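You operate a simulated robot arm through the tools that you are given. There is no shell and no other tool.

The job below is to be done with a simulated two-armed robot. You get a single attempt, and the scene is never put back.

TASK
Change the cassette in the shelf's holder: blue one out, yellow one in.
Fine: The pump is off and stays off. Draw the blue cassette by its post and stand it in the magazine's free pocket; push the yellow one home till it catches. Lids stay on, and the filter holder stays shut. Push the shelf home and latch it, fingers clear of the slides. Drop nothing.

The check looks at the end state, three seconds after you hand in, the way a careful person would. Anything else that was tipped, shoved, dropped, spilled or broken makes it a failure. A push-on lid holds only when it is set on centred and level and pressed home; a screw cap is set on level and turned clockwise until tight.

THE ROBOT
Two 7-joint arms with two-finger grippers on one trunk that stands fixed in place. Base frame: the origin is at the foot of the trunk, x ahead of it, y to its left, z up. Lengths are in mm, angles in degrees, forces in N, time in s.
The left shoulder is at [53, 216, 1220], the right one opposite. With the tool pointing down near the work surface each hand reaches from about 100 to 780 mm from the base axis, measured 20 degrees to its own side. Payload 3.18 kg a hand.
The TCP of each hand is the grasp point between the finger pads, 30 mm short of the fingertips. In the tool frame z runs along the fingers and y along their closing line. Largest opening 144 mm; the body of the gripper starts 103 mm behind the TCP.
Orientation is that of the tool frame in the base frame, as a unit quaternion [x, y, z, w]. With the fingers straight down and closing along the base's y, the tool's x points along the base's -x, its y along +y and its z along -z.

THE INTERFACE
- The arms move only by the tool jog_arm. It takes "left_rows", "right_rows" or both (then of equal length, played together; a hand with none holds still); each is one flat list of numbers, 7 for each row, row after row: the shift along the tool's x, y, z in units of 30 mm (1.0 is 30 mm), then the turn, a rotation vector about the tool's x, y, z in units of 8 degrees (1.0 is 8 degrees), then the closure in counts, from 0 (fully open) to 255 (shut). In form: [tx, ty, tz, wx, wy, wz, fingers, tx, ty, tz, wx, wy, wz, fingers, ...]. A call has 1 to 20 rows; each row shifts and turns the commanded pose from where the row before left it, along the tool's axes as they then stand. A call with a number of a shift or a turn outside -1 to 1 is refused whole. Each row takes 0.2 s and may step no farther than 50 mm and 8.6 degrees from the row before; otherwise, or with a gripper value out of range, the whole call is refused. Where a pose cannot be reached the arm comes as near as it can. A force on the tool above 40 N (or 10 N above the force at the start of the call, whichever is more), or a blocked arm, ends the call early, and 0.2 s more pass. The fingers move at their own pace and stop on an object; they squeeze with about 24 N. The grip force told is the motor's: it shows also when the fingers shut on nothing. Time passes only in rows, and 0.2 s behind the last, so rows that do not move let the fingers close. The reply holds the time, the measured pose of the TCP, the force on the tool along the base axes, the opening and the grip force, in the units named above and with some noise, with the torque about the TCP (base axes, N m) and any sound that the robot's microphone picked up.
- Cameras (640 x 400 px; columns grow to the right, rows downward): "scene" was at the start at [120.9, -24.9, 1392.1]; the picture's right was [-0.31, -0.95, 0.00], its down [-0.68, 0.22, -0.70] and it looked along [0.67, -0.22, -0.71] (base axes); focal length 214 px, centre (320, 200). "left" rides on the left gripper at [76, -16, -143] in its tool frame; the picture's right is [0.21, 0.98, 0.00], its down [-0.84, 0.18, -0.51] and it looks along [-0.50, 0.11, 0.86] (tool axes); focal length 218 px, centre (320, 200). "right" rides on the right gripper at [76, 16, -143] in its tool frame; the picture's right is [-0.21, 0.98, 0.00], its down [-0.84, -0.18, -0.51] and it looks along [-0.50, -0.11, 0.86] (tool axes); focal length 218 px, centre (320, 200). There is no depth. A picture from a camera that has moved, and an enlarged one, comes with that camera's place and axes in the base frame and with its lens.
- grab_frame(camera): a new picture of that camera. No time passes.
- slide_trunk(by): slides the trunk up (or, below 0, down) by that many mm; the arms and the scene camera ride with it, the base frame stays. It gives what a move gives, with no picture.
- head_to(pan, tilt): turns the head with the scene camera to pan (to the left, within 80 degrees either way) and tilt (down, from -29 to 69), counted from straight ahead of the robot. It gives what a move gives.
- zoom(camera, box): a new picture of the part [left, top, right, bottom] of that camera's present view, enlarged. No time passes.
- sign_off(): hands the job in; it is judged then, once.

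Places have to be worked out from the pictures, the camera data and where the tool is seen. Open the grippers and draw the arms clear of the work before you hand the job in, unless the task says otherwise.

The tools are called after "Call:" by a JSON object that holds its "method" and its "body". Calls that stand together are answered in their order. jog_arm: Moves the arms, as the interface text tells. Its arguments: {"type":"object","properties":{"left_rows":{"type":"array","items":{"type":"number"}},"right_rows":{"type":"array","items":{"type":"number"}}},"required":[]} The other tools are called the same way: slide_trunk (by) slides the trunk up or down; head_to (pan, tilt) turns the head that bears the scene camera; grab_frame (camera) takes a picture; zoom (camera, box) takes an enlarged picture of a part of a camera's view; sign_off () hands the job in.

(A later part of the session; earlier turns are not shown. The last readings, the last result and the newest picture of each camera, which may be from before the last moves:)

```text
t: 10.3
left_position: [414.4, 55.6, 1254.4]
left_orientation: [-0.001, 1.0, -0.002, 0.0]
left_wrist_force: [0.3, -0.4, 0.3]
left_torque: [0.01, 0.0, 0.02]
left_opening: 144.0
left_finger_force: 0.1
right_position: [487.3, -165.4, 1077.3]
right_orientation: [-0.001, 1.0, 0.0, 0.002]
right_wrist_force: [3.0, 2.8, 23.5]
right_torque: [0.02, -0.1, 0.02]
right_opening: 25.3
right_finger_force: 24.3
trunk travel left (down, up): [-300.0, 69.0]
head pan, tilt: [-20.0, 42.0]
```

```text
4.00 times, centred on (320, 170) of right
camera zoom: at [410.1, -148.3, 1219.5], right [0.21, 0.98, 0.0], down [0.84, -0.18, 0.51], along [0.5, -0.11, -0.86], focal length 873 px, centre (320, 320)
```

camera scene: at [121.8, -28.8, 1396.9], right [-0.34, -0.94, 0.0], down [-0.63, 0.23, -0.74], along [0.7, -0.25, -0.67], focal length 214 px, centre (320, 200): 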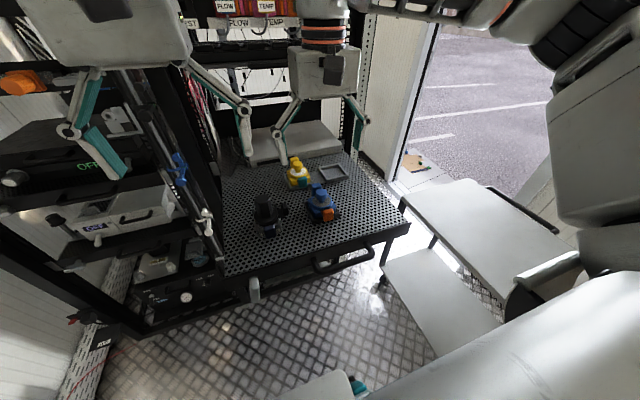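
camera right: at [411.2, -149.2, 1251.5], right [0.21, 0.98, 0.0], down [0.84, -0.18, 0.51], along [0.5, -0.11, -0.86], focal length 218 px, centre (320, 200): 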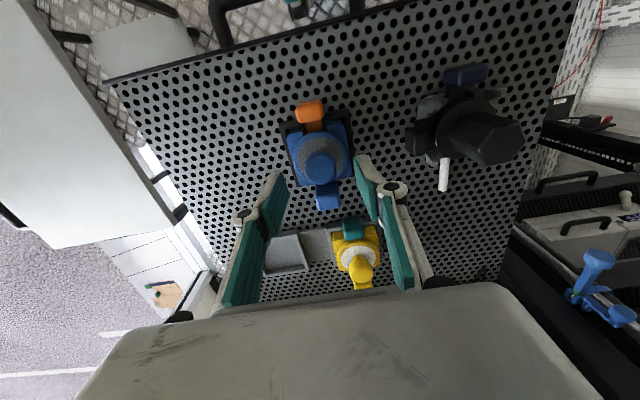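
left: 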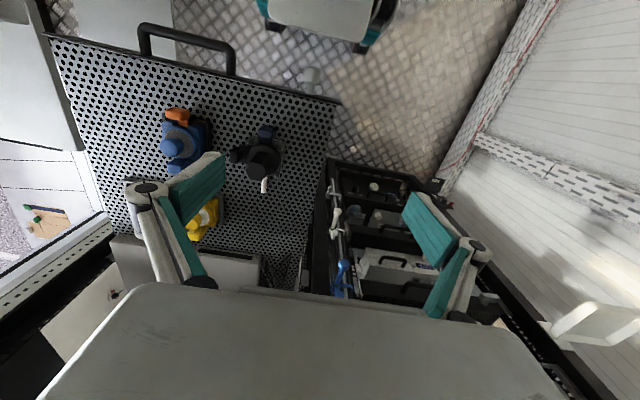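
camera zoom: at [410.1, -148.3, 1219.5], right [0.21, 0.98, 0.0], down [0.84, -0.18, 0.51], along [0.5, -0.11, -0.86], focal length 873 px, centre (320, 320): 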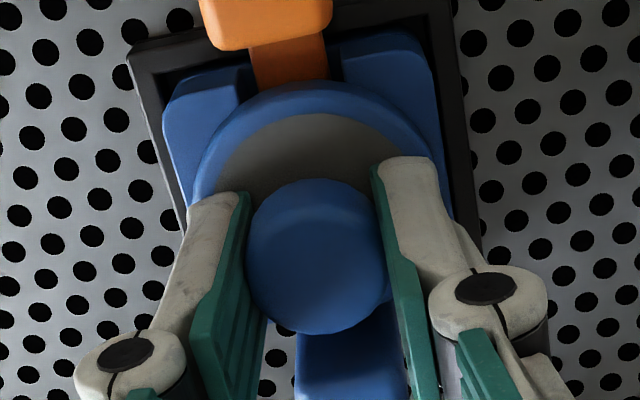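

The image now matches the pre-lift one exactly (lid at its original height, level), with 23.5 N of push. I'll relax the push, open the fingers and rise to inspect.

Call:
{"method": "jog_arm", "body": {"right_rows": [0, 0, -0.05, 0, 0, 0, 255, 0, 0, -0.03, 0, 0, 0, 200, 0, 0, 0, 0, 0, 0, 160, 0, 0, 0, 0, 0, 0, 150, 0, 0, -0.6, 0, 0, 0, 150, 0, 0, -0.6, 0, 0, 0, 150, 0, 0, -0.6, 0, 0, 0, 150]}}

Call:
{"method": "zoom", "body": {"camera": "scene", "box": [290, 175, 355, 225]}}

Call:
{"method": "zoom", "body": {"camera": "right", "box": [260, 90, 390, 220]}}

Call:
{"method": "zoom", "body": {"camera": "left", "box": [140, 80, 240, 170]}}

```text
t: 11.9
left_position: [416.1, 53.4, 1253.1]
left_orientation: [-0.001, 1.0, 0.0, 0.0]
left_wrist_force: [-1.1, 0.1, 0.6]
left_torque: [-0.04, 0.01, -0.01]
left_opening: 144.2
left_finger_force: 0.0
right_position: [486.4, -164.2, 1132.7]
right_orientation: [0.001, 1.0, 0.0, 0.0]
right_wrist_force: [-0.7, -0.5, 0.0]
right_torque: [-0.01, -0.02, -0.03]
right_opening: 59.3
right_finger_force: 0.0
trunk travel left (down, up): [-300.0, 69.0]
head pan, tilt: [-20.0, 42.0]
```

```text
8.00 times, centred on (322, 200) of scene
camera zoom: at [122.0, -28.0, 1396.9], right [-0.34, -0.94, 0.0], down [-0.63, 0.23, -0.74], along [0.7, -0.25, -0.67], focal length 1716 px, centre (300, 200)
```

zoom: 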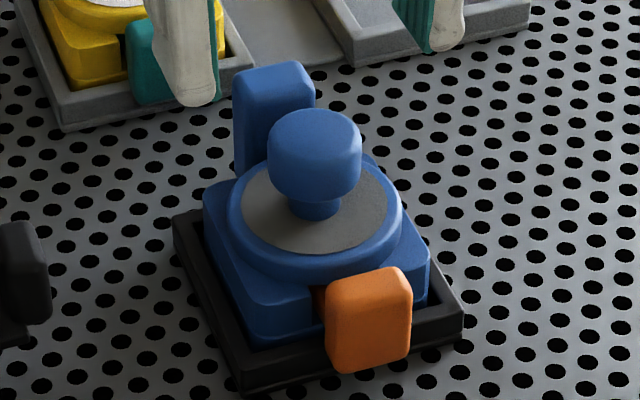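

```text
3.08 times, centred on (325, 155) of right
camera zoom: at [410.5, -147.2, 1275.6], right [0.21, 0.98, 0.0], down [0.84, -0.18, 0.51], along [0.5, -0.11, -0.86], focal length 672 px, centre (305, 338)
```

zoom: 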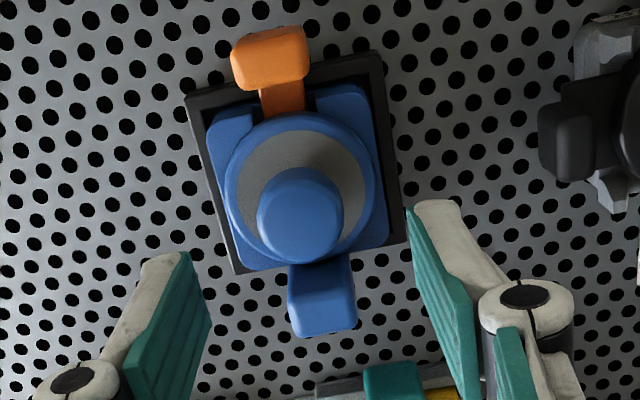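

```text
4.44 times, centred on (190, 125) of left
camera zoom: at [338.7, 36.6, 1396.0], right [-0.21, 0.98, 0.0], down [0.84, 0.18, 0.51], along [0.5, 0.1, -0.86], focal length 970 px, centre (898, 533)
```

zoom: 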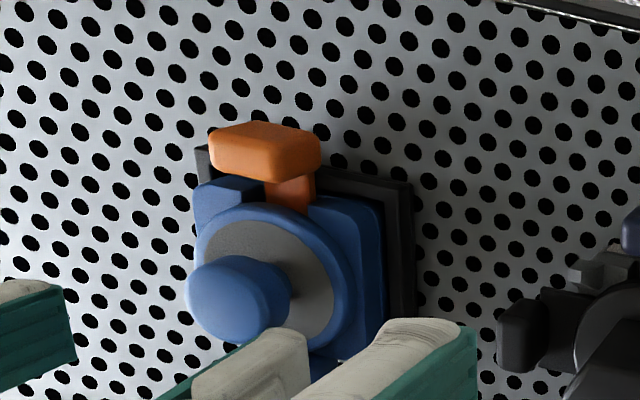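

The lid is back exactly where it was (ring, window and knob coincide with the first picture). To be sure it's pressed home, I'll close the fingers and press on top of the knob, centred.

Call:
{"method": "jog_arm", "body": {"right_rows": [-0.04, -0.03, 0, 0, 0, 0, 255, 0, 0, 0, 0, 0, 0, 255, 0, 0, 0.5, 0, 0, 0, 255, 0, 0, 0.4, 0, 0, 0, 255, 0, 0, 0.07, 0, 0, 0, 255, 0, 0, 0.05, 0, 0, 0, 255, 0, 0, 0.03, 0, 0, 0, 255]}}

Call:
{"method": "zoom", "body": {"camera": "right", "box": [260, 90, 390, 220]}}

Call:
{"method": "zoom", "body": {"camera": "scene", "box": [290, 175, 355, 225]}}

```text
t: 13.5
left_position: [415.0, 53.2, 1253.2]
left_orientation: [-0.001, 1.0, -0.001, 0.001]
left_wrist_force: [-0.3, 0.0, 0.6]
left_torque: [0.0, 0.02, -0.01]
left_opening: 143.8
left_finger_force: 0.1
right_position: [490.5, -166.9, 1102.0]
right_orientation: [0.0, 1.0, 0.0, 0.001]
right_wrist_force: [-0.8, -4.4, 11.1]
right_torque: [-0.1, 0.07, 0.02]
right_opening: 5.7
right_finger_force: 23.8
trunk travel left (down, up): [-300.0, 69.0]
head pan, tilt: [-20.0, 42.0]
```

```text
3.08 times, centred on (325, 155) of right
camera zoom: at [412.6, -149.5, 1244.5], right [0.21, 0.98, 0.0], down [0.84, -0.18, 0.51], along [0.5, -0.11, -0.86], focal length 672 px, centre (305, 338)
```

zoom: 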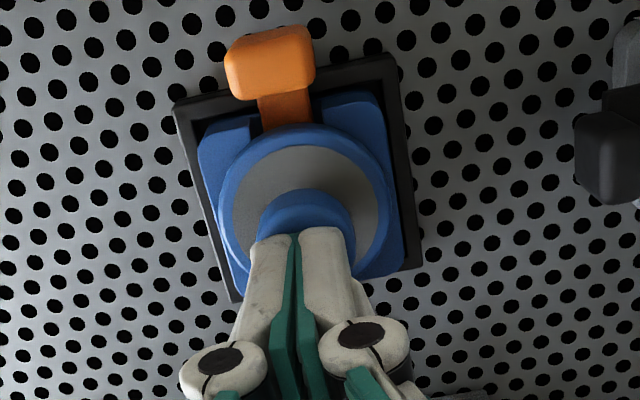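

```text
8.00 times, centred on (322, 200) of scene
camera zoom: at [121.6, -28.6, 1397.1], right [-0.34, -0.94, 0.0], down [-0.63, 0.23, -0.74], along [0.7, -0.25, -0.67], focal length 1716 px, centre (300, 200)
```

zoom: 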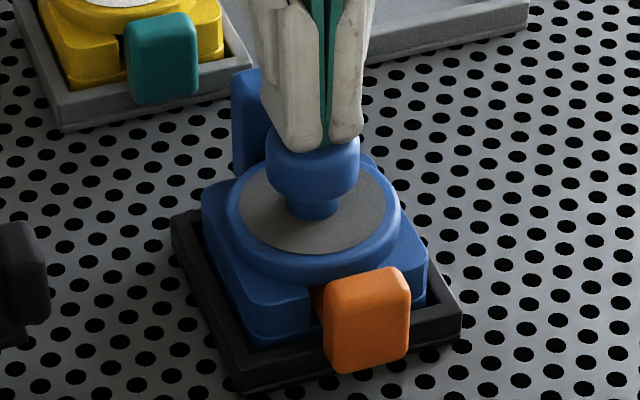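

Contact on the knob top at 11 N, well centred. I'll press to about 30 N and then lift away.

Call:
{"method": "jog_arm", "body": {"right_rows": [0, 0, 0.04, 0, 0, 0, 255, 0, 0, 0.04, 0, 0, 0, 255, 0, 0, 0.03, 0, 0, 0, 255]}}

Call:
{"method": "zoom", "body": {"camera": "scene", "box": [290, 175, 355, 225]}}

```text
t: 14.4
left_position: [416.1, 53.7, 1253.0]
left_orientation: [-0.002, 1.0, 0.0, -0.001]
left_wrist_force: [0.2, -0.3, -0.2]
left_torque: [0.02, -0.02, -0.02]
left_opening: 143.8
left_finger_force: 0.0
right_position: [490.5, -167.2, 1103.0]
right_orientation: [0.0, 1.0, 0.002, 0.004]
right_wrist_force: [-2.2, -4.6, 13.5]
right_torque: [-0.14, 0.15, 0.04]
right_opening: 6.0
right_finger_force: 23.8
trunk travel left (down, up): [-300.0, 69.0]
head pan, tilt: [-20.0, 42.0]
stopped in row 3 (right hand): the force on the tool passed its limit at 42 N (the readings are from after the stop); the commanded pose is now the measured one
```

```text
8.00 times, centred on (322, 200) of scene
camera zoom: at [121.6, -28.6, 1396.6], right [-0.34, -0.94, 0.0], down [-0.63, 0.23, -0.74], along [0.7, -0.25, -0.67], focal length 1716 px, centre (300, 200)
```

zoom: 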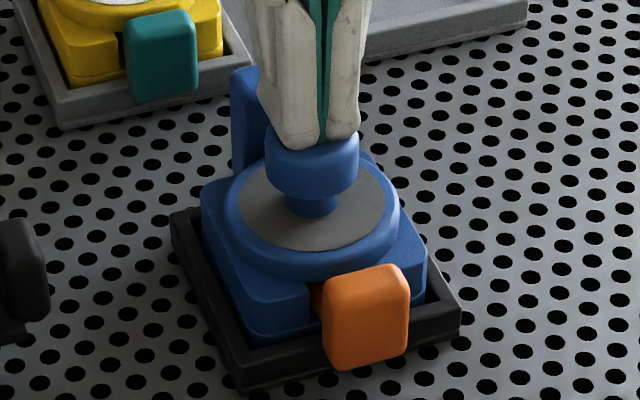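

The lid took over 40 N with no movement, so it is home. Now I rise clear, open to ~60 mm, and look at the rear post.

Call:
{"method": "jog_arm", "body": {"right_rows": [0, 0, -0.4, 0, 0, 0, 255, 0, 0, -0.6, 0, 0, 0, 255, -0.4, 0, -0.4, 0, 0, 0, 150, -0.4, 0, 0, 0, 0, 0, 150, -0.4, 0, 0, 0, 0, 0, 150, 0, 0, 0, 0, 0, 0, 150]}}

Call:
{"method": "zoom", "body": {"camera": "right", "box": [260, 80, 390, 210]}}

Call:
{"method": "zoom", "body": {"camera": "scene", "box": [290, 175, 355, 225]}}

Call:
{"method": "zoom", "body": {"camera": "left", "box": [140, 80, 240, 170]}}

```text
t: 15.8
left_position: [415.1, 52.9, 1253.0]
left_orientation: [-0.001, 1.0, -0.001, -0.001]
left_wrist_force: [-0.6, 0.1, 1.2]
left_torque: [0.02, -0.04, -0.01]
left_opening: 144.0
left_finger_force: 0.0
right_position: [525.6, -165.1, 1141.8]
right_orientation: [0.001, 1.0, 0.002, 0.003]
right_wrist_force: [-0.4, -0.4, 0.0]
right_torque: [-0.02, -0.01, 0.01]
right_opening: 59.1
right_finger_force: 0.0
trunk travel left (down, up): [-300.0, 69.0]
head pan, tilt: [-20.0, 42.0]
```

```text
3.08 times, centred on (325, 145) of right
camera zoom: at [448.8, -148.0, 1283.8], right [0.21, 0.98, 0.0], down [0.84, -0.18, 0.51], along [0.5, -0.1, -0.86], focal length 672 px, centre (305, 369)
```

zoom: 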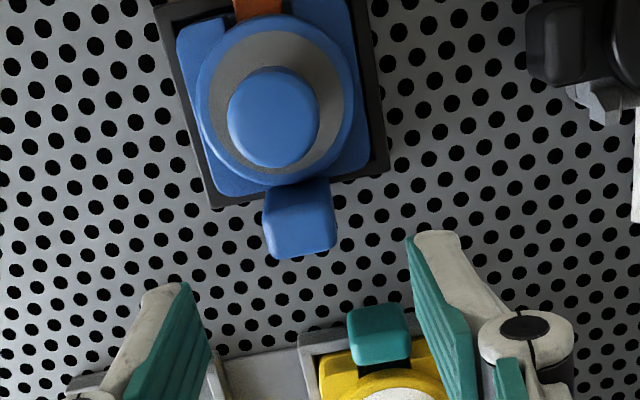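

```text
8.00 times, centred on (322, 200) of scene
camera zoom: at [122.1, -28.5, 1396.8], right [-0.34, -0.94, 0.0], down [-0.63, 0.23, -0.74], along [0.7, -0.25, -0.67], focal length 1716 px, centre (300, 200)
```

zoom: 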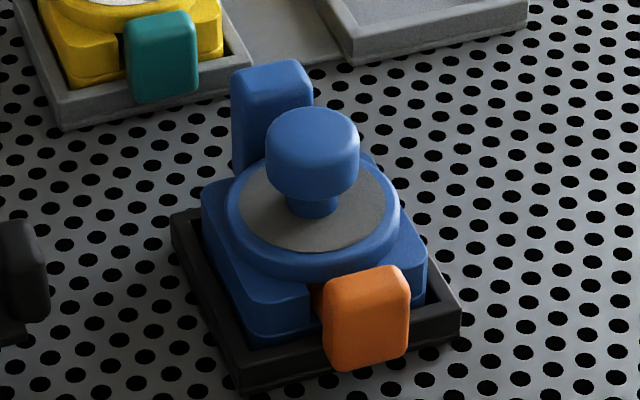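

```text
4.44 times, centred on (190, 125) of left
camera zoom: at [338.8, 36.2, 1396.0], right [-0.21, 0.98, 0.0], down [0.84, 0.18, 0.51], along [0.5, 0.11, -0.86], focal length 970 px, centre (898, 533)
```

zoom: 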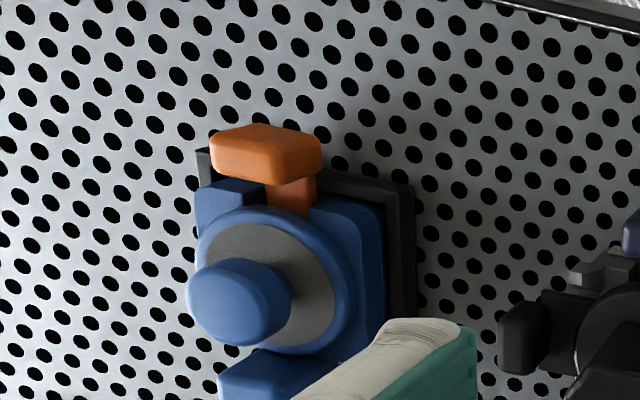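

The rear post's far top edge triangulates to (531, −175…−154, 1064). I'll enlarge it for its front edge and thickness.

Call:
{"method": "zoom", "body": {"camera": "right", "box": [300, 125, 340, 170]}}

Call:
{"method": "zoom", "body": {"camera": "scene", "box": [305, 178, 335, 205]}}

Call:
{"method": "zoom", "body": {"camera": "scene", "box": [280, 150, 330, 195]}}

```text
8.89 times, centred on (320, 148) of right
camera zoom: at [448.8, -148.0, 1283.8], right [0.21, 0.98, 0.0], down [0.84, -0.18, 0.51], along [0.5, -0.1, -0.86], focal length 1940 px, centre (320, 667)
```

zoom: 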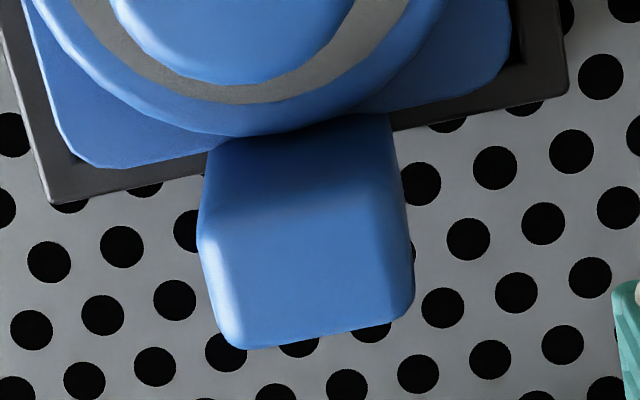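

```text
14.81 times, centred on (320, 192) of scene
camera zoom: at [122.1, -28.5, 1396.8], right [-0.34, -0.94, 0.0], down [-0.63, 0.23, -0.74], along [0.7, -0.25, -0.67], focal length 3177 px, centre (320, 326)
```

zoom: 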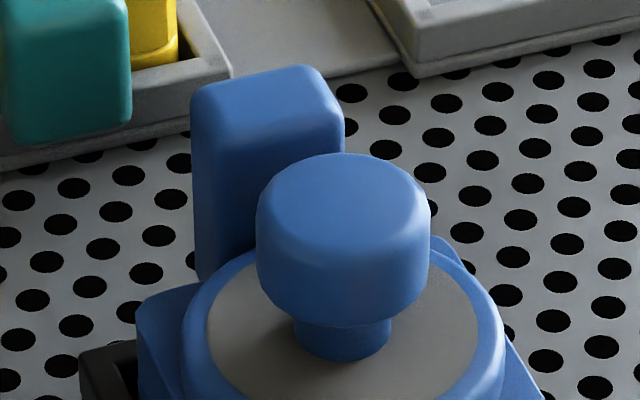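

```text
8.89 times, centred on (305, 172) of scene
camera zoom: at [122.1, -28.5, 1396.8], right [-0.34, -0.94, 0.0], down [-0.63, 0.23, -0.74], along [0.7, -0.25, -0.67], focal length 1906 px, centre (453, 444)
```

zoom: 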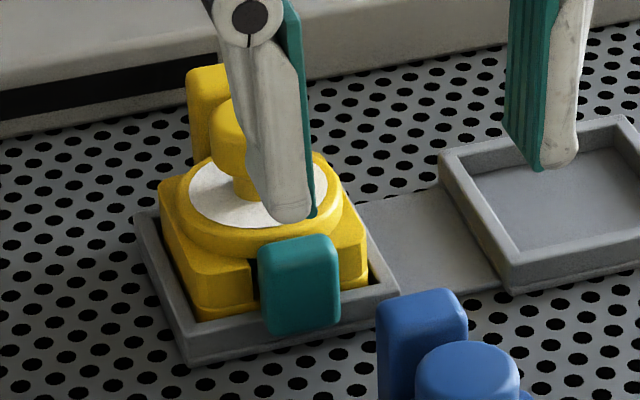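

The post is x≈516–531, y≈−175.5…−154.5, top z≈1064.5, rising from the body's rear. I'll correct the hand's tiny tilt, descend beside it (fingers outside both sides, just behind the lid ring), and check before closing.

Call:
{"method": "jog_arm", "body": {"right_rows": [-0.02, 0, 0.5, 0.029, 0.043, 0, 150, 0, 0, 0.7, 0, 0, 0, 150, 0, 0, 0.7, 0, 0, 0, 150, 0, 0, 0.3, 0, 0, 0, 150, 0, 0, 0, 0, 0, 0, 150]}}

Call:
{"method": "zoom", "body": {"camera": "right", "box": [260, 100, 390, 210]}}

Call:
{"method": "zoom", "body": {"camera": "scene", "box": [290, 170, 355, 220]}}

```text
t: 17.0
left_position: [414.9, 52.6, 1254.8]
left_orientation: [-0.001, 1.0, -0.001, 0.0]
left_wrist_force: [0.5, 0.2, -0.9]
left_torque: [0.02, -0.02, 0.0]
left_opening: 144.2
left_finger_force: 0.1
right_position: [529.4, -166.3, 1075.9]
right_orientation: [0.0, 1.0, -0.001, 0.0]
right_wrist_force: [0.6, 0.1, 0.8]
right_torque: [-0.03, 0.0, 0.02]
right_opening: 59.3
right_finger_force: 0.1
trunk travel left (down, up): [-300.0, 69.0]
head pan, tilt: [-20.0, 42.0]
```

```text
3.64 times, centred on (325, 155) of right
camera zoom: at [451.5, -148.9, 1218.7], right [0.21, 0.98, 0.0], down [0.84, -0.18, 0.51], along [0.5, -0.11, -0.86], focal length 794 px, centre (302, 364)
```

zoom: 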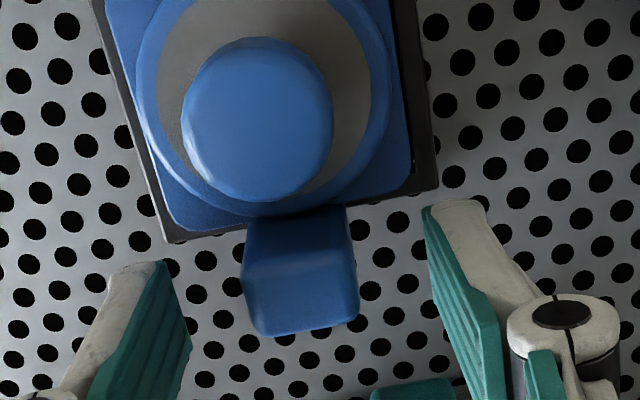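

```text
8.00 times, centred on (322, 195) of scene
camera zoom: at [122.4, -28.3, 1396.8], right [-0.34, -0.94, 0.0], down [-0.63, 0.23, -0.74], along [0.7, -0.25, -0.67], focal length 1716 px, centre (300, 240)
```

zoom: 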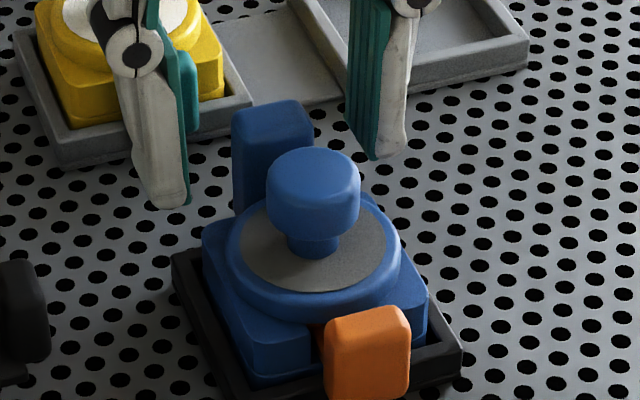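

The post sits between the fingers, ~0.7 mm to +y of centre and ~3.5 mm toward the robot, which is the offset I want to stay clear of the lid ring. I'll trim y, ease down 2 mm (tips ≈1044, above the body top), and close.

Call:
{"method": "jog_arm", "body": {"right_rows": [0.03, 0.02, 0.06, 0, 0, 0, 190, 0, 0, 0, 0, 0, 0, 208, 0, 0, 0, 0, 0, 0, 255, 0, 0, 0, 0, 0, 0, 255]}}

Call:
{"method": "zoom", "body": {"camera": "right", "box": [260, 100, 390, 210]}}

Call:
{"method": "zoom", "body": {"camera": "scene", "box": [290, 170, 355, 220]}}

```text
t: 18.0
left_position: [417.1, 52.3, 1253.0]
left_orientation: [-0.001, 1.0, -0.001, 0.001]
left_wrist_force: [-0.9, -1.2, 0.1]
left_torque: [0.01, -0.01, 0.03]
left_opening: 143.9
left_finger_force: 0.1
right_position: [527.8, -165.3, 1075.1]
right_orientation: [0.001, 1.0, -0.001, -0.001]
right_wrist_force: [-0.2, -2.1, 0.8]
right_torque: [-0.08, -0.05, 0.02]
right_opening: 23.3
right_finger_force: 24.3
trunk travel left (down, up): [-300.0, 69.0]
head pan, tilt: [-20.0, 42.0]
```

```text
3.64 times, centred on (325, 155) of right
camera zoom: at [450.5, -147.8, 1216.8], right [0.21, 0.98, 0.0], down [0.84, -0.18, 0.51], along [0.5, -0.11, -0.86], focal length 794 px, centre (302, 364)
```

zoom: 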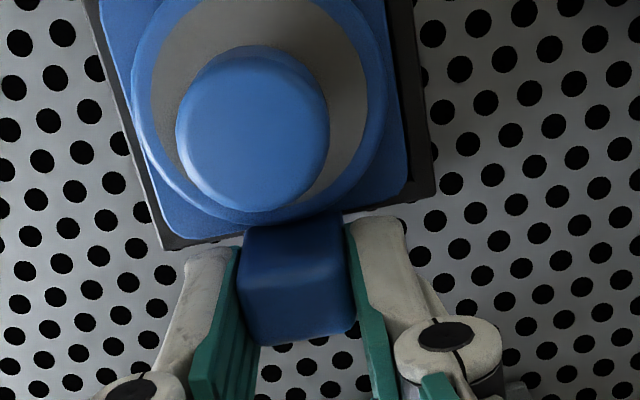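

```text
8.00 times, centred on (322, 195) of scene
camera zoom: at [122.4, -28.6, 1396.8], right [-0.34, -0.94, 0.0], down [-0.63, 0.23, -0.74], along [0.7, -0.25, -0.67], focal length 1716 px, centre (300, 240)
```

zoom: 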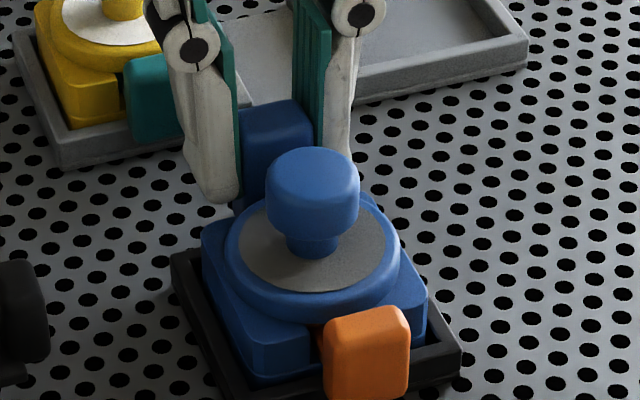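

Gripped on the post (23.3 mm, 24 N), fingertips just behind the lid ring. Now draw up slowly a few millimetres and check.

Call:
{"method": "jog_arm", "body": {"right_rows": [0, 0, -0.07, 0, 0, 0, 255, 0, 0, -0.07, 0, 0, 0, 255, 0, 0, -0.07, 0, 0, 0, 255]}}

Call:
{"method": "zoom", "body": {"camera": "right", "box": [260, 100, 390, 210]}}

Call:
{"method": "zoom", "body": {"camera": "scene", "box": [290, 170, 355, 220]}}

```text
t: 18.8
left_position: [415.9, 53.3, 1252.9]
left_orientation: [-0.001, 1.0, -0.001, 0.0]
left_wrist_force: [-0.5, 0.2, 0.9]
left_torque: [0.0, 0.02, 0.02]
left_opening: 144.2
left_finger_force: 0.1
right_position: [527.3, -164.8, 1082.0]
right_orientation: [0.002, 1.0, -0.001, 0.001]
right_wrist_force: [0.5, 1.1, -1.5]
right_torque: [0.01, -0.03, -0.03]
right_opening: 23.2
right_finger_force: 23.8
trunk travel left (down, up): [-300.0, 69.0]
head pan, tilt: [-20.0, 42.0]
```

```text
3.64 times, centred on (325, 155) of right
camera zoom: at [450.0, -147.8, 1224.0], right [0.21, 0.98, 0.0], down [0.84, -0.18, 0.51], along [0.5, -0.11, -0.86], focal length 794 px, centre (302, 364)
```

zoom: 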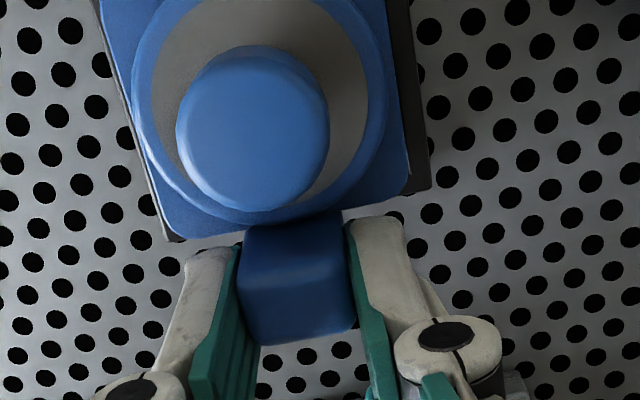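

```text
8.00 times, centred on (322, 195) of scene
camera zoom: at [122.5, -28.2, 1396.8], right [-0.34, -0.94, 0.0], down [-0.63, 0.23, -0.74], along [0.7, -0.25, -0.67], focal length 1716 px, centre (300, 240)
```

zoom: 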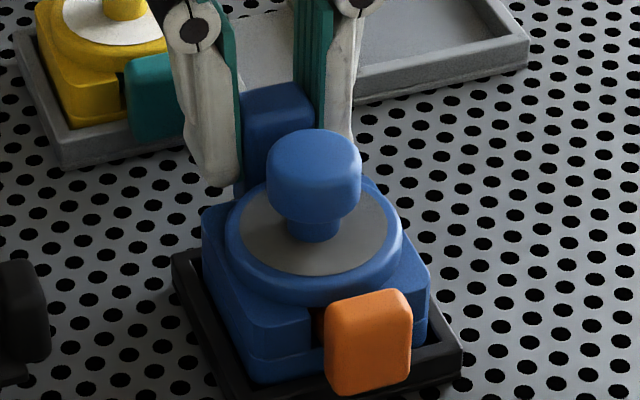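

The whole cassette—body, lid and clasp—rises level with the hand. I'll lift it ~40 mm higher and look again.

Call:
{"method": "jog_arm", "body": {"right_rows": [0, 0, -0.3, 0, 0, 0, 255, 0, 0, -0.4, 0, 0, 0, 255, 0, 0, -0.4, 0, 0, 0, 255, 0, 0, -0.3, 0, 0, 0, 255, 0, 0, 0, 0, 0, 0, 255]}}

Call:
{"method": "zoom", "body": {"camera": "right", "box": [200, 40, 420, 260]}}

Call:
{"method": "zoom", "body": {"camera": "scene", "box": [270, 140, 370, 220]}}

Call:
{"method": "zoom", "body": {"camera": "left", "box": [100, 60, 260, 200]}}

```text
t: 20.0
left_position: [414.7, 52.3, 1252.7]
left_orientation: [-0.001, 1.0, 0.0, -0.001]
left_wrist_force: [0.7, 0.3, 0.2]
left_torque: [0.03, -0.01, 0.0]
left_opening: 143.9
left_finger_force: 0.0
right_position: [526.9, -163.9, 1123.9]
right_orientation: [0.0, 1.0, -0.001, 0.0]
right_wrist_force: [-1.1, -0.3, -0.8]
right_torque: [0.01, -0.01, 0.0]
right_opening: 23.3
right_finger_force: 23.8
trunk travel left (down, up): [-300.0, 69.0]
head pan, tilt: [-20.0, 42.0]
```

```text
1.82 times, centred on (310, 150) of right
camera zoom: at [450.0, -146.9, 1265.5], right [0.21, 0.98, 0.0], down [0.84, -0.18, 0.51], along [0.5, -0.11, -0.86], focal length 397 px, centre (338, 291)
```

zoom: 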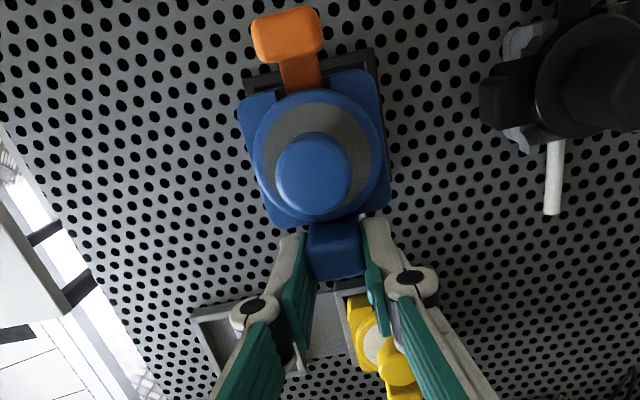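

```text
5.00 times, centred on (320, 180) of scene
camera zoom: at [122.5, -28.4, 1396.8], right [-0.34, -0.94, 0.0], down [-0.63, 0.23, -0.74], along [0.7, -0.25, -0.67], focal length 1072 px, centre (320, 300)
```

zoom: 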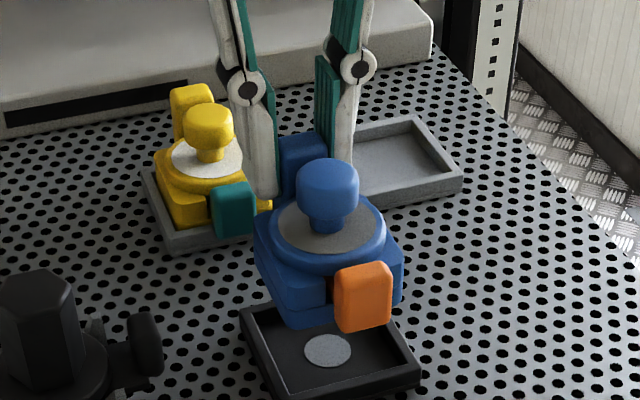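

```text
2.86 times, centred on (180, 130) of left
camera zoom: at [339.2, 36.3, 1395.8], right [-0.21, 0.98, 0.0], down [0.84, 0.18, 0.51], along [0.5, 0.11, -0.86], focal length 624 px, centre (720, 400)
```

zoom: 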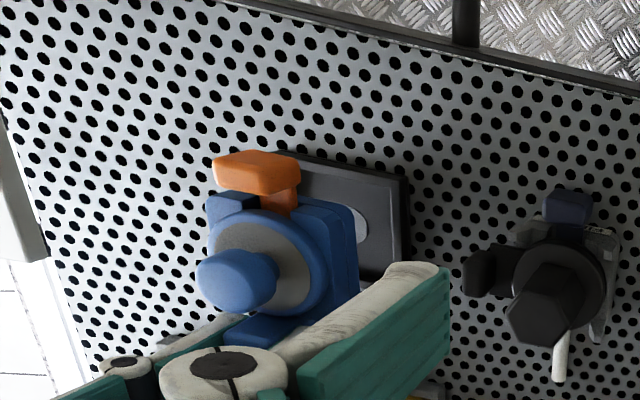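

The cassette is clear, level, lid on; the empty holder shows below. Next I move it to −y by ~92 mm (clear of the yellow one), then check for obstacles before going deeper.

Call:
{"method": "jog_arm", "body": {"right_rows": [0, -0.5, 0, 0, 0, 0, 255, 0, -0.7, 0, 0, 0, 0, 255, 0, -0.7, 0, 0, 0, 0, 255, 0, -0.7, 0, 0, 0, 0, 255, 0, -0.5, 0, 0, 0, 0, 255, 0, 0, 0, 0, 0, 0, 255]}}

Call:
{"method": "grab_frame", "body": {"camera": "scene"}}

Call:
{"method": "grab_frame", "body": {"camera": "right"}}

Call:
{"method": "zoom", "body": {"camera": "right", "box": [200, 100, 420, 280]}}

```text
t: 21.4
left_position: [416.4, 53.1, 1253.0]
left_orientation: [-0.001, 1.0, -0.002, 0.0]
left_wrist_force: [-0.5, -0.2, -0.5]
left_torque: [0.0, -0.01, 0.0]
left_opening: 144.1
left_finger_force: 0.0
right_position: [526.7, -257.8, 1122.1]
right_orientation: [0.0, 1.0, 0.0, 0.001]
right_wrist_force: [0.2, 1.0, -0.8]
right_torque: [-0.01, -0.05, 0.0]
right_opening: 23.5
right_finger_force: 23.9
trunk travel left (down, up): [-300.0, 69.0]
head pan, tilt: [-20.0, 42.0]
```

```text
taken
camera scene: at [122.5, -28.1, 1396.8], right [-0.34, -0.94, 0.0], down [-0.63, 0.23, -0.74], along [0.7, -0.25, -0.67], focal length 214 px, centre (320, 200)
```

scene: 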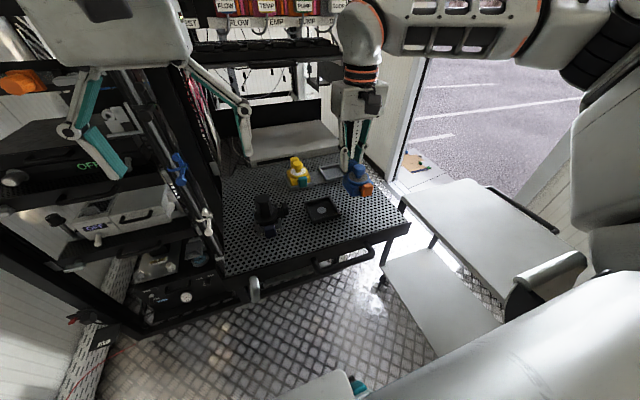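

```text
taken
camera right: at [449.6, -240.6, 1265.5], right [0.21, 0.98, 0.0], down [0.84, -0.18, 0.51], along [0.5, -0.11, -0.86], focal length 218 px, centre (320, 200)
```

right: 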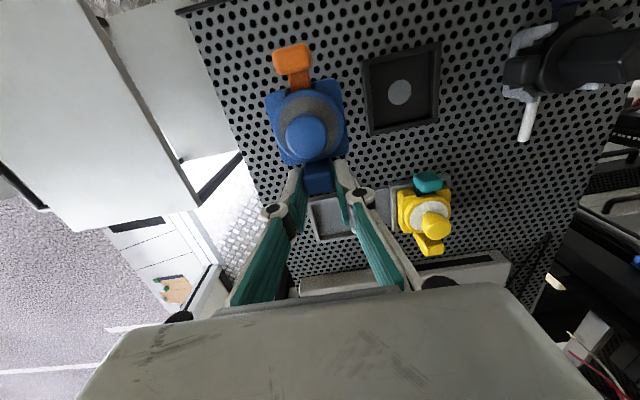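

```text
2.22 times, centred on (310, 190) of right
camera zoom: at [449.6, -240.6, 1265.5], right [0.21, 0.98, 0.0], down [0.84, -0.18, 0.51], along [0.5, -0.11, -0.86], focal length 485 px, centre (342, 222)
```

zoom: 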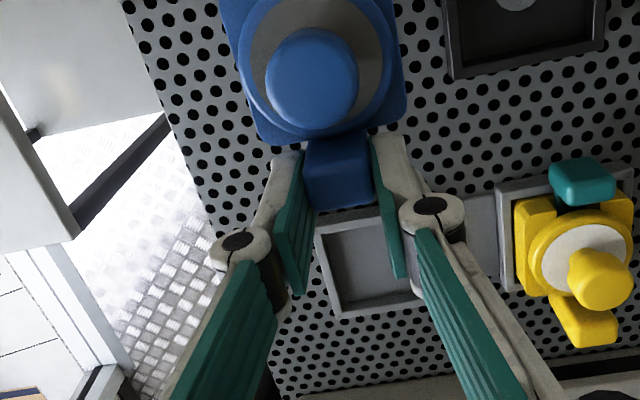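

The pocket heights/positions need refining before placing. I'll take enlarged scene and wrist views of the pocket and holder from this pose for triangulation.

Call:
{"method": "zoom", "body": {"camera": "scene", "box": [280, 150, 360, 200]}}

Call:
{"method": "zoom", "body": {"camera": "scene", "box": [295, 185, 359, 225]}}

Call:
{"method": "zoom", "body": {"camera": "right", "box": [340, 30, 460, 150]}}

Call:
{"method": "zoom", "body": {"camera": "right", "box": [290, 165, 470, 275]}}

```text
8.00 times, centred on (320, 175) of scene
camera zoom: at [122.5, -28.1, 1396.8], right [-0.34, -0.94, 0.0], down [-0.63, 0.23, -0.74], along [0.7, -0.25, -0.67], focal length 1716 px, centre (320, 400)
```

zoom: 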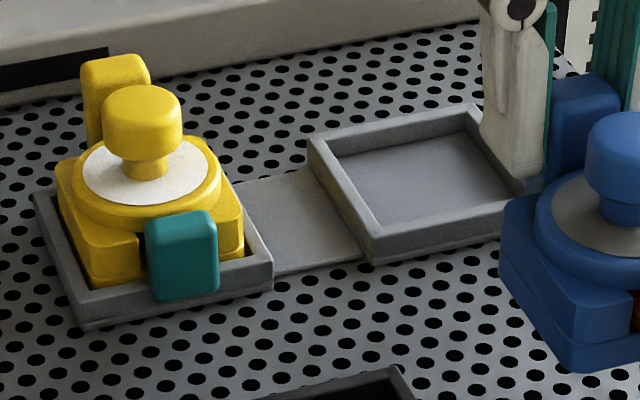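

```text
10.00 times, centred on (327, 205) of scene
camera zoom: at [122.5, -28.1, 1396.8], right [-0.34, -0.94, 0.0], down [-0.63, 0.23, -0.74], along [0.7, -0.25, -0.67], focal length 2145 px, centre (250, 150)
```

zoom: 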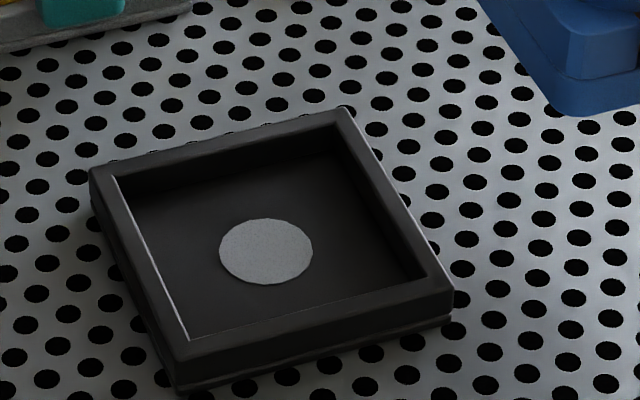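

```text
3.33 times, centred on (400, 90) of right
camera zoom: at [449.6, -240.6, 1265.5], right [0.21, 0.98, 0.0], down [0.84, -0.18, 0.51], along [0.5, -0.11, -0.86], focal length 728 px, centre (53, 567)
```

zoom: 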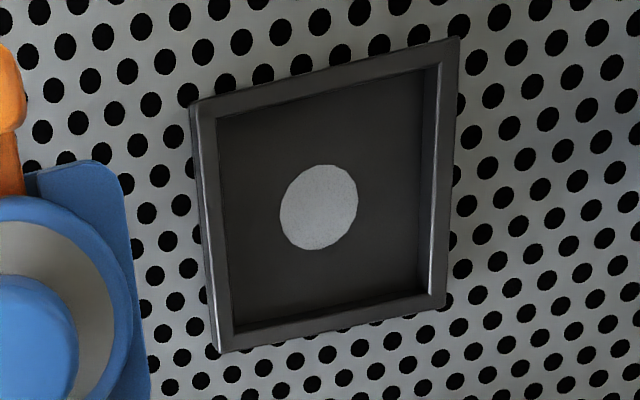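

```text
3.56 times, centred on (380, 220) of right
camera zoom: at [449.6, -240.6, 1265.5], right [0.21, 0.98, 0.0], down [0.84, -0.18, 0.51], along [0.5, -0.11, -0.86], focal length 776 px, centre (107, 129)
```

zoom: 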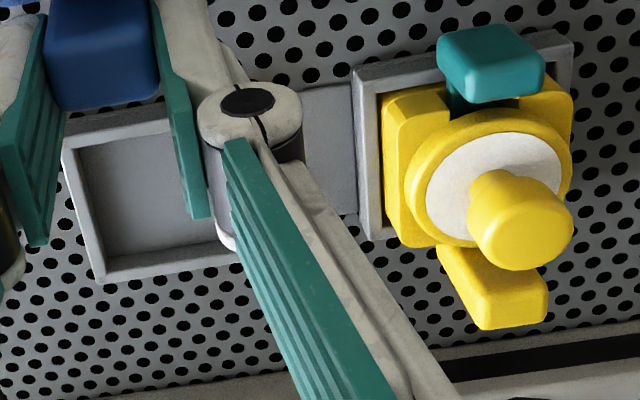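

Consistent results: holder centre (486.8,−165), free pocket (626.8,−255.2), yellow pocket (627.2,−145.1), rims z≈1020, same floor height. The shift needed from holder to free pocket is (+140,−90.2); I'll carry the cassette over the free pocket at the present height.

Call:
{"method": "jog_arm", "body": {"right_rows": [-0.6, 0.04, 0, 0, 0, 0, 255, -0.9, 0.045, 0, 0, 0, 0, 255, -0.9, 0, 0, 0, 0, 0, 255, -0.9, 0, 0, 0, 0, 0, 255, -0.8, 0, 0, 0, 0, 0, 255, -0.567, 0, 0, 0, 0, 0, 255, 0, 0, 0, 0, 0, 0, 255]}}

Call:
{"method": "grab_frame", "body": {"camera": "scene"}}

Call:
{"method": "zoom", "body": {"camera": "scene", "box": [280, 135, 360, 195]}}

Call:
{"method": "zoom", "body": {"camera": "right", "box": [220, 40, 440, 220]}}

```text
t: 23.0
left_position: [417.0, 53.5, 1252.9]
left_orientation: [0.0, 1.0, 0.0, 0.0]
left_wrist_force: [-0.3, -0.1, -0.5]
left_torque: [-0.02, 0.01, 0.01]
left_opening: 143.9
left_finger_force: 0.1
right_position: [607.7, -253.8, 1122.2]
right_orientation: [0.001, 1.0, -0.001, 0.0]
right_wrist_force: [1.0, -0.3, -0.5]
right_torque: [-0.02, 0.01, 0.03]
right_opening: 23.1
right_finger_force: 23.9
right hand out of reach, approached as far as the arm can: row 4, 5, 6
trunk travel left (down, up): [-300.0, 69.0]
head pan, tilt: [-20.0, 42.0]
```

```text
taken
camera scene: at [122.5, -28.3, 1396.8], right [-0.34, -0.94, 0.0], down [-0.63, 0.23, -0.74], along [0.7, -0.25, -0.67], focal length 214 px, centre (320, 200)
```

scene: 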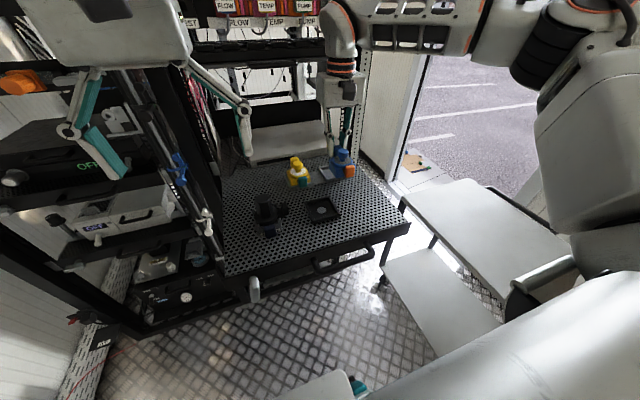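

```text
6.67 times, centred on (320, 165) of scene
camera zoom: at [122.5, -28.3, 1396.8], right [-0.34, -0.94, 0.0], down [-0.63, 0.23, -0.74], along [0.7, -0.25, -0.67], focal length 1430 px, centre (320, 433)
```

zoom: 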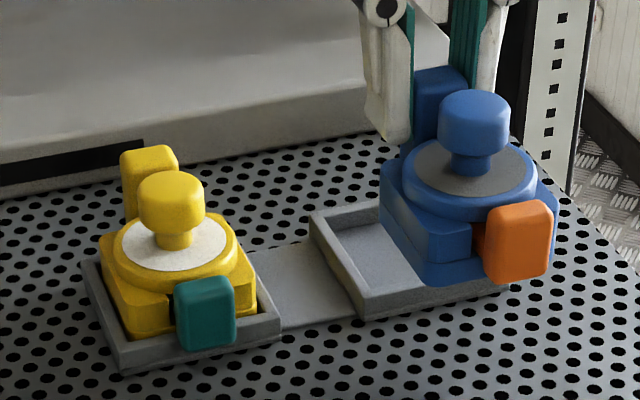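

```text
2.22 times, centred on (330, 130) of right
camera zoom: at [531.1, -236.6, 1265.1], right [0.21, 0.98, 0.0], down [0.84, -0.18, 0.51], along [0.5, -0.11, -0.86], focal length 485 px, centre (298, 356)
```

zoom: 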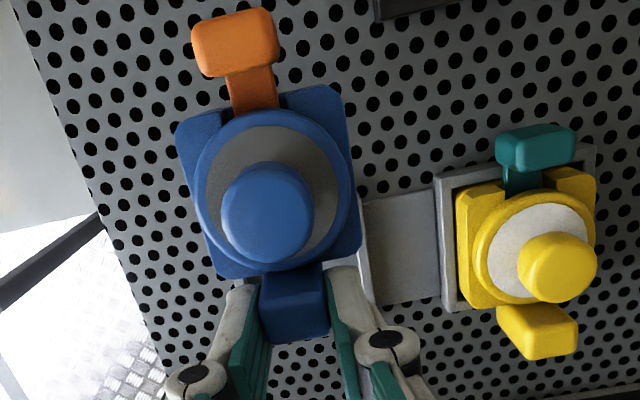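

The right arm ran out of reach at x≈608 (cassette still held level). The wrist is well above the shoulder, so raising the trunk will extend the horizontal reach; I'll raise it by 69 mm and then lower the hand again.

Call:
{"method": "slide_trunk", "body": {"by": 69}}

Call:
{"method": "grab_frame", "body": {"camera": "scene"}}

Call:
{"method": "grab_frame", "body": {"camera": "right"}}

```text
t: 24.1
left_position: [416.5, 51.8, 1322.7]
left_orientation: [-0.001, 1.0, -0.001, 0.001]
left_wrist_force: [0.6, 0.4, 0.3]
left_torque: [0.01, 0.02, 0.0]
left_opening: 144.3
left_finger_force: 0.1
right_position: [608.6, -253.3, 1191.2]
right_orientation: [0.0, 1.0, -0.001, 0.0]
right_wrist_force: [-0.3, -1.0, -0.8]
right_torque: [-0.03, -0.04, 0.04]
right_opening: 23.5
right_finger_force: 24.5
trunk travel left (down, up): [-369.0, 0.0]
head pan, tilt: [-20.0, 42.0]
```

```text
taken
camera scene: at [119.8, -28.4, 1465.2], right [-0.34, -0.94, 0.0], down [-0.63, 0.23, -0.74], along [0.7, -0.25, -0.67], focal length 214 px, centre (320, 200)
```

scene: 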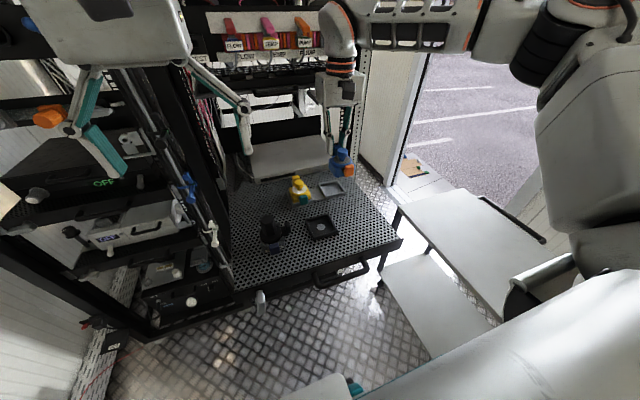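

```text
taken
camera right: at [531.3, -236.6, 1333.5], right [0.21, 0.98, 0.0], down [0.84, -0.18, 0.51], along [0.5, -0.11, -0.86], focal length 218 px, centre (320, 200)
```

right: 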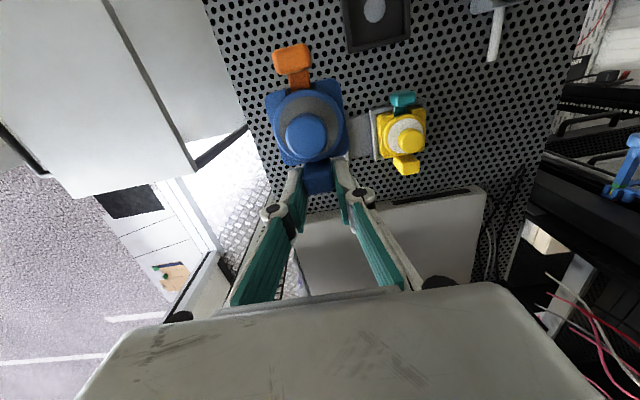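

The hand rode up to z=1191 with the cassette secure. I lower it to about 1105 (still ~30 mm above seating) and see how x responds.

Call:
{"method": "jog_arm", "body": {"right_rows": [0, 0, 0.7, 0, 0, 0, 255, 0, 0, 0.7, 0, 0, 0, 255, 0, 0, 0.7, 0, 0, 0, 255, 0, 0, 0.6, 0, 0, 0, 255, 0, 0, 0, 0, 0, 0, 255]}}

Call:
{"method": "zoom", "body": {"camera": "scene", "box": [270, 150, 370, 220]}}

```text
t: 25.3
left_position: [415.9, 52.9, 1322.4]
left_orientation: [-0.001, 1.0, 0.0, 0.0]
left_wrist_force: [0.8, -0.7, -0.6]
left_torque: [-0.05, -0.02, 0.02]
left_opening: 143.9
left_finger_force: 0.0
right_position: [608.3, -254.3, 1111.3]
right_orientation: [0.001, 1.0, -0.001, 0.0]
right_wrist_force: [0.5, -0.5, -0.9]
right_torque: [-0.02, -0.05, -0.01]
right_opening: 23.4
right_finger_force: 24.0
trunk travel left (down, up): [-369.0, 0.0]
head pan, tilt: [-20.0, 42.0]
```

```text
5.71 times, centred on (320, 185) of scene
camera zoom: at [119.1, -28.3, 1465.3], right [-0.34, -0.94, 0.0], down [-0.63, 0.23, -0.74], along [0.7, -0.25, -0.67], focal length 1226 px, centre (320, 286)
```

zoom: 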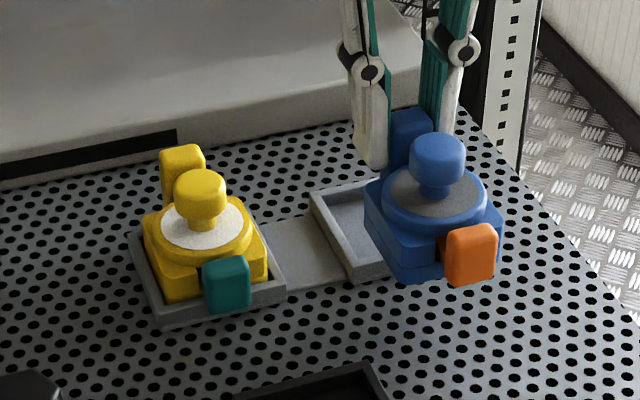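

The command was clipped at x≈608, so I now advance the remaining ~59 mm in x with a 1.4 mm y trim, at this height.

Call:
{"method": "jog_arm", "body": {"right_rows": [-0.6, -0.02, 0, 0, 0, 0, 255, -0.6, -0.02, 0, 0, 0, 0, 255, -0.5, 0, 0, 0, 0, 0, 255, -0.27, 0, 0, 0, 0, 0, 255, 0, 0, 0, 0, 0, 0, 255]}}

Call:
{"method": "zoom", "body": {"camera": "scene", "box": [270, 150, 370, 220]}}

Call:
{"method": "grab_frame", "body": {"camera": "right"}}

```text
t: 26.5
left_position: [415.1, 53.3, 1323.3]
left_orientation: [-0.001, 1.0, -0.001, 0.0]
left_wrist_force: [0.0, 0.5, 0.5]
left_torque: [-0.04, -0.03, 0.03]
left_opening: 143.9
left_finger_force: 0.0
right_position: [653.0, -254.3, 1111.0]
right_orientation: [0.001, 1.0, -0.001, 0.0]
right_wrist_force: [0.2, 0.5, -0.7]
right_torque: [-0.03, -0.02, -0.02]
right_opening: 23.2
right_finger_force: 23.7
right hand out of reach, approached as far as the arm can: row 3, 4
trunk travel left (down, up): [-369.0, 0.0]
head pan, tilt: [-20.0, 42.0]
```

```text
5.71 times, centred on (320, 185) of scene
camera zoom: at [119.2, -27.8, 1465.3], right [-0.34, -0.94, 0.0], down [-0.63, 0.23, -0.74], along [0.7, -0.25, -0.67], focal length 1226 px, centre (320, 286)
```

zoom: 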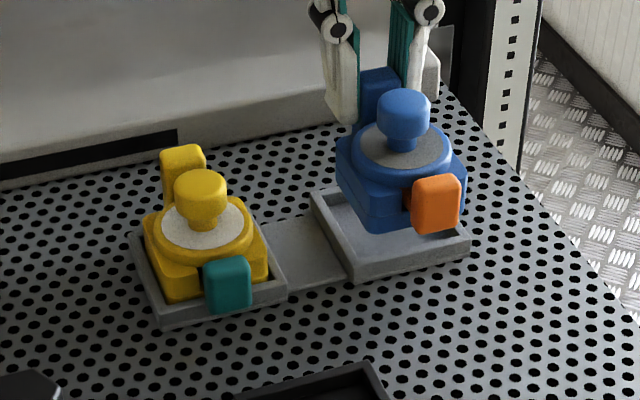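

```text
taken
camera right: at [575.2, -236.4, 1252.7], right [0.21, 0.98, 0.0], down [0.84, -0.18, 0.51], along [0.5, -0.11, -0.86], focal length 218 px, centre (320, 200)
```

right: 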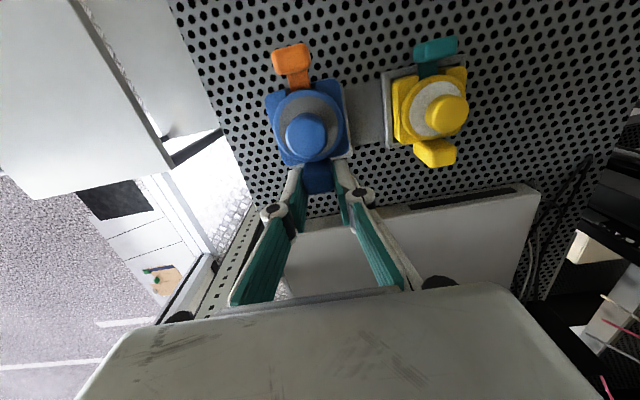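

At this height the arm stops at x≈653; the final spot needs ≈667, at the very edge of reach. Since the pads close along y, I can instead regrip the post with the hand pitched ~8° (wrist nearer the robot), which gains plenty of reach without tilting the cassette. I'll set the cassette down on the bare plate at x≈540, y≈−255 first.

Call:
{"method": "jog_arm", "body": {"right_rows": [0.6, 0, 0, 0, 0, 0, 255, 0.7, 0, 0, 0, 0, 0, 255, 0.7, 0, 0, 0, 0, 0, 255, 0.43, 0, 0.3, 0, 0, 0, 255, 0, 0, 0.5, 0, 0, 0, 255, 0, 0, 0.1, 0, 0, 0, 255]}}

Call:
{"method": "zoom", "body": {"camera": "scene", "box": [280, 165, 370, 230]}}

Call:
{"method": "grab_frame", "body": {"camera": "right"}}

```text
t: 27.9
left_position: [415.8, 52.6, 1323.4]
left_orientation: [-0.001, 1.0, -0.001, 0.0]
left_wrist_force: [-0.1, 0.4, 0.8]
left_torque: [0.0, -0.02, 0.0]
left_opening: 143.9
left_finger_force: 0.1
right_position: [578.0, -254.3, 1082.9]
right_orientation: [0.001, 1.0, -0.001, 0.0]
right_wrist_force: [-0.7, 0.7, -0.7]
right_torque: [0.01, -0.06, 0.01]
right_opening: 23.4
right_finger_force: 24.2
trunk travel left (down, up): [-369.0, 0.0]
head pan, tilt: [-20.0, 42.0]
```

```text
6.15 times, centred on (325, 198) of scene
camera zoom: at [119.1, -28.4, 1465.3], right [-0.34, -0.94, 0.0], down [-0.63, 0.23, -0.74], along [0.7, -0.25, -0.67], focal length 1320 px, centre (289, 215)
```

zoom: 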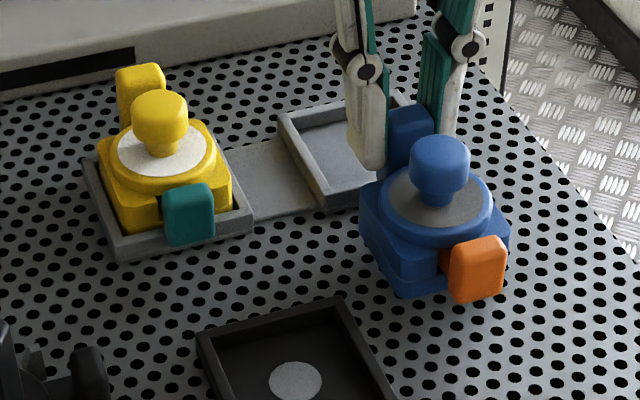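

```text
taken
camera right: at [501.1, -237.2, 1225.6], right [0.21, 0.98, 0.0], down [0.84, -0.18, 0.51], along [0.5, -0.11, -0.86], focal length 218 px, centre (320, 200)
```

right: 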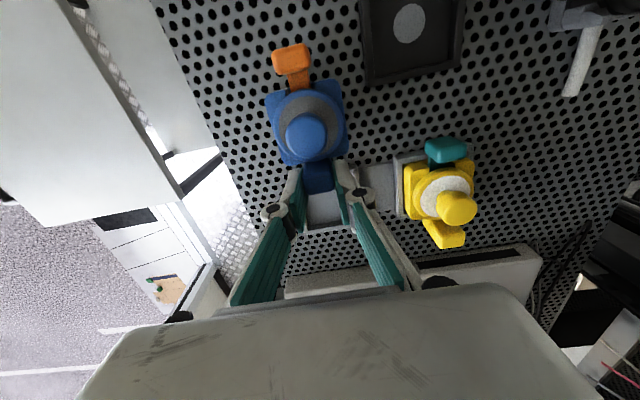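

Hovering level over bare plate. I lower in small steps until contact shows in the force.

Call:
{"method": "jog_arm", "body": {"right_rows": [0, 0, 0.06, 0, 0, 0, 255, 0, 0, 0.06, 0, 0, 0, 255, 0, 0, 0.05, 0, 0, 0, 255, 0, 0, 0.04, 0, 0, 0, 255]}}

Call:
{"method": "zoom", "body": {"camera": "scene", "box": [300, 180, 370, 230]}}

```text
t: 28.9
left_position: [417.1, 54.1, 1322.7]
left_orientation: [-0.002, 1.0, -0.001, 0.001]
left_wrist_force: [0.1, -0.2, 0.2]
left_torque: [0.0, -0.03, 0.01]
left_opening: 144.0
left_finger_force: 0.1
right_position: [577.8, -256.2, 1075.7]
right_orientation: [0.001, 1.0, -0.001, 0.0]
right_wrist_force: [-0.4, 0.4, -0.8]
right_torque: [0.02, -0.02, 0.02]
right_opening: 23.6
right_finger_force: 23.8
trunk travel left (down, up): [-369.0, 0.0]
head pan, tilt: [-20.0, 42.0]
```

```text
8.00 times, centred on (335, 205) of scene
camera zoom: at [119.4, -28.4, 1465.3], right [-0.34, -0.94, 0.0], down [-0.63, 0.23, -0.74], along [0.7, -0.25, -0.67], focal length 1716 px, centre (200, 160)
```

zoom: 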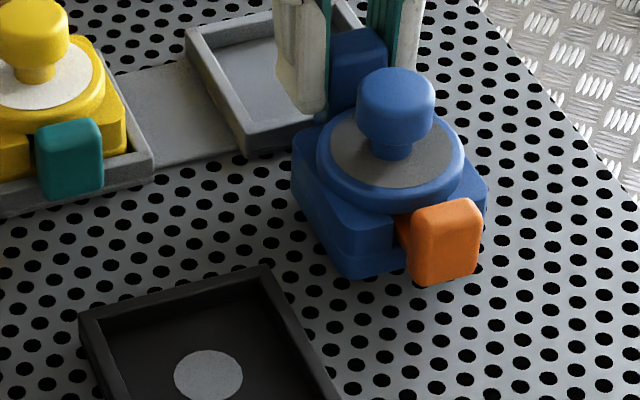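

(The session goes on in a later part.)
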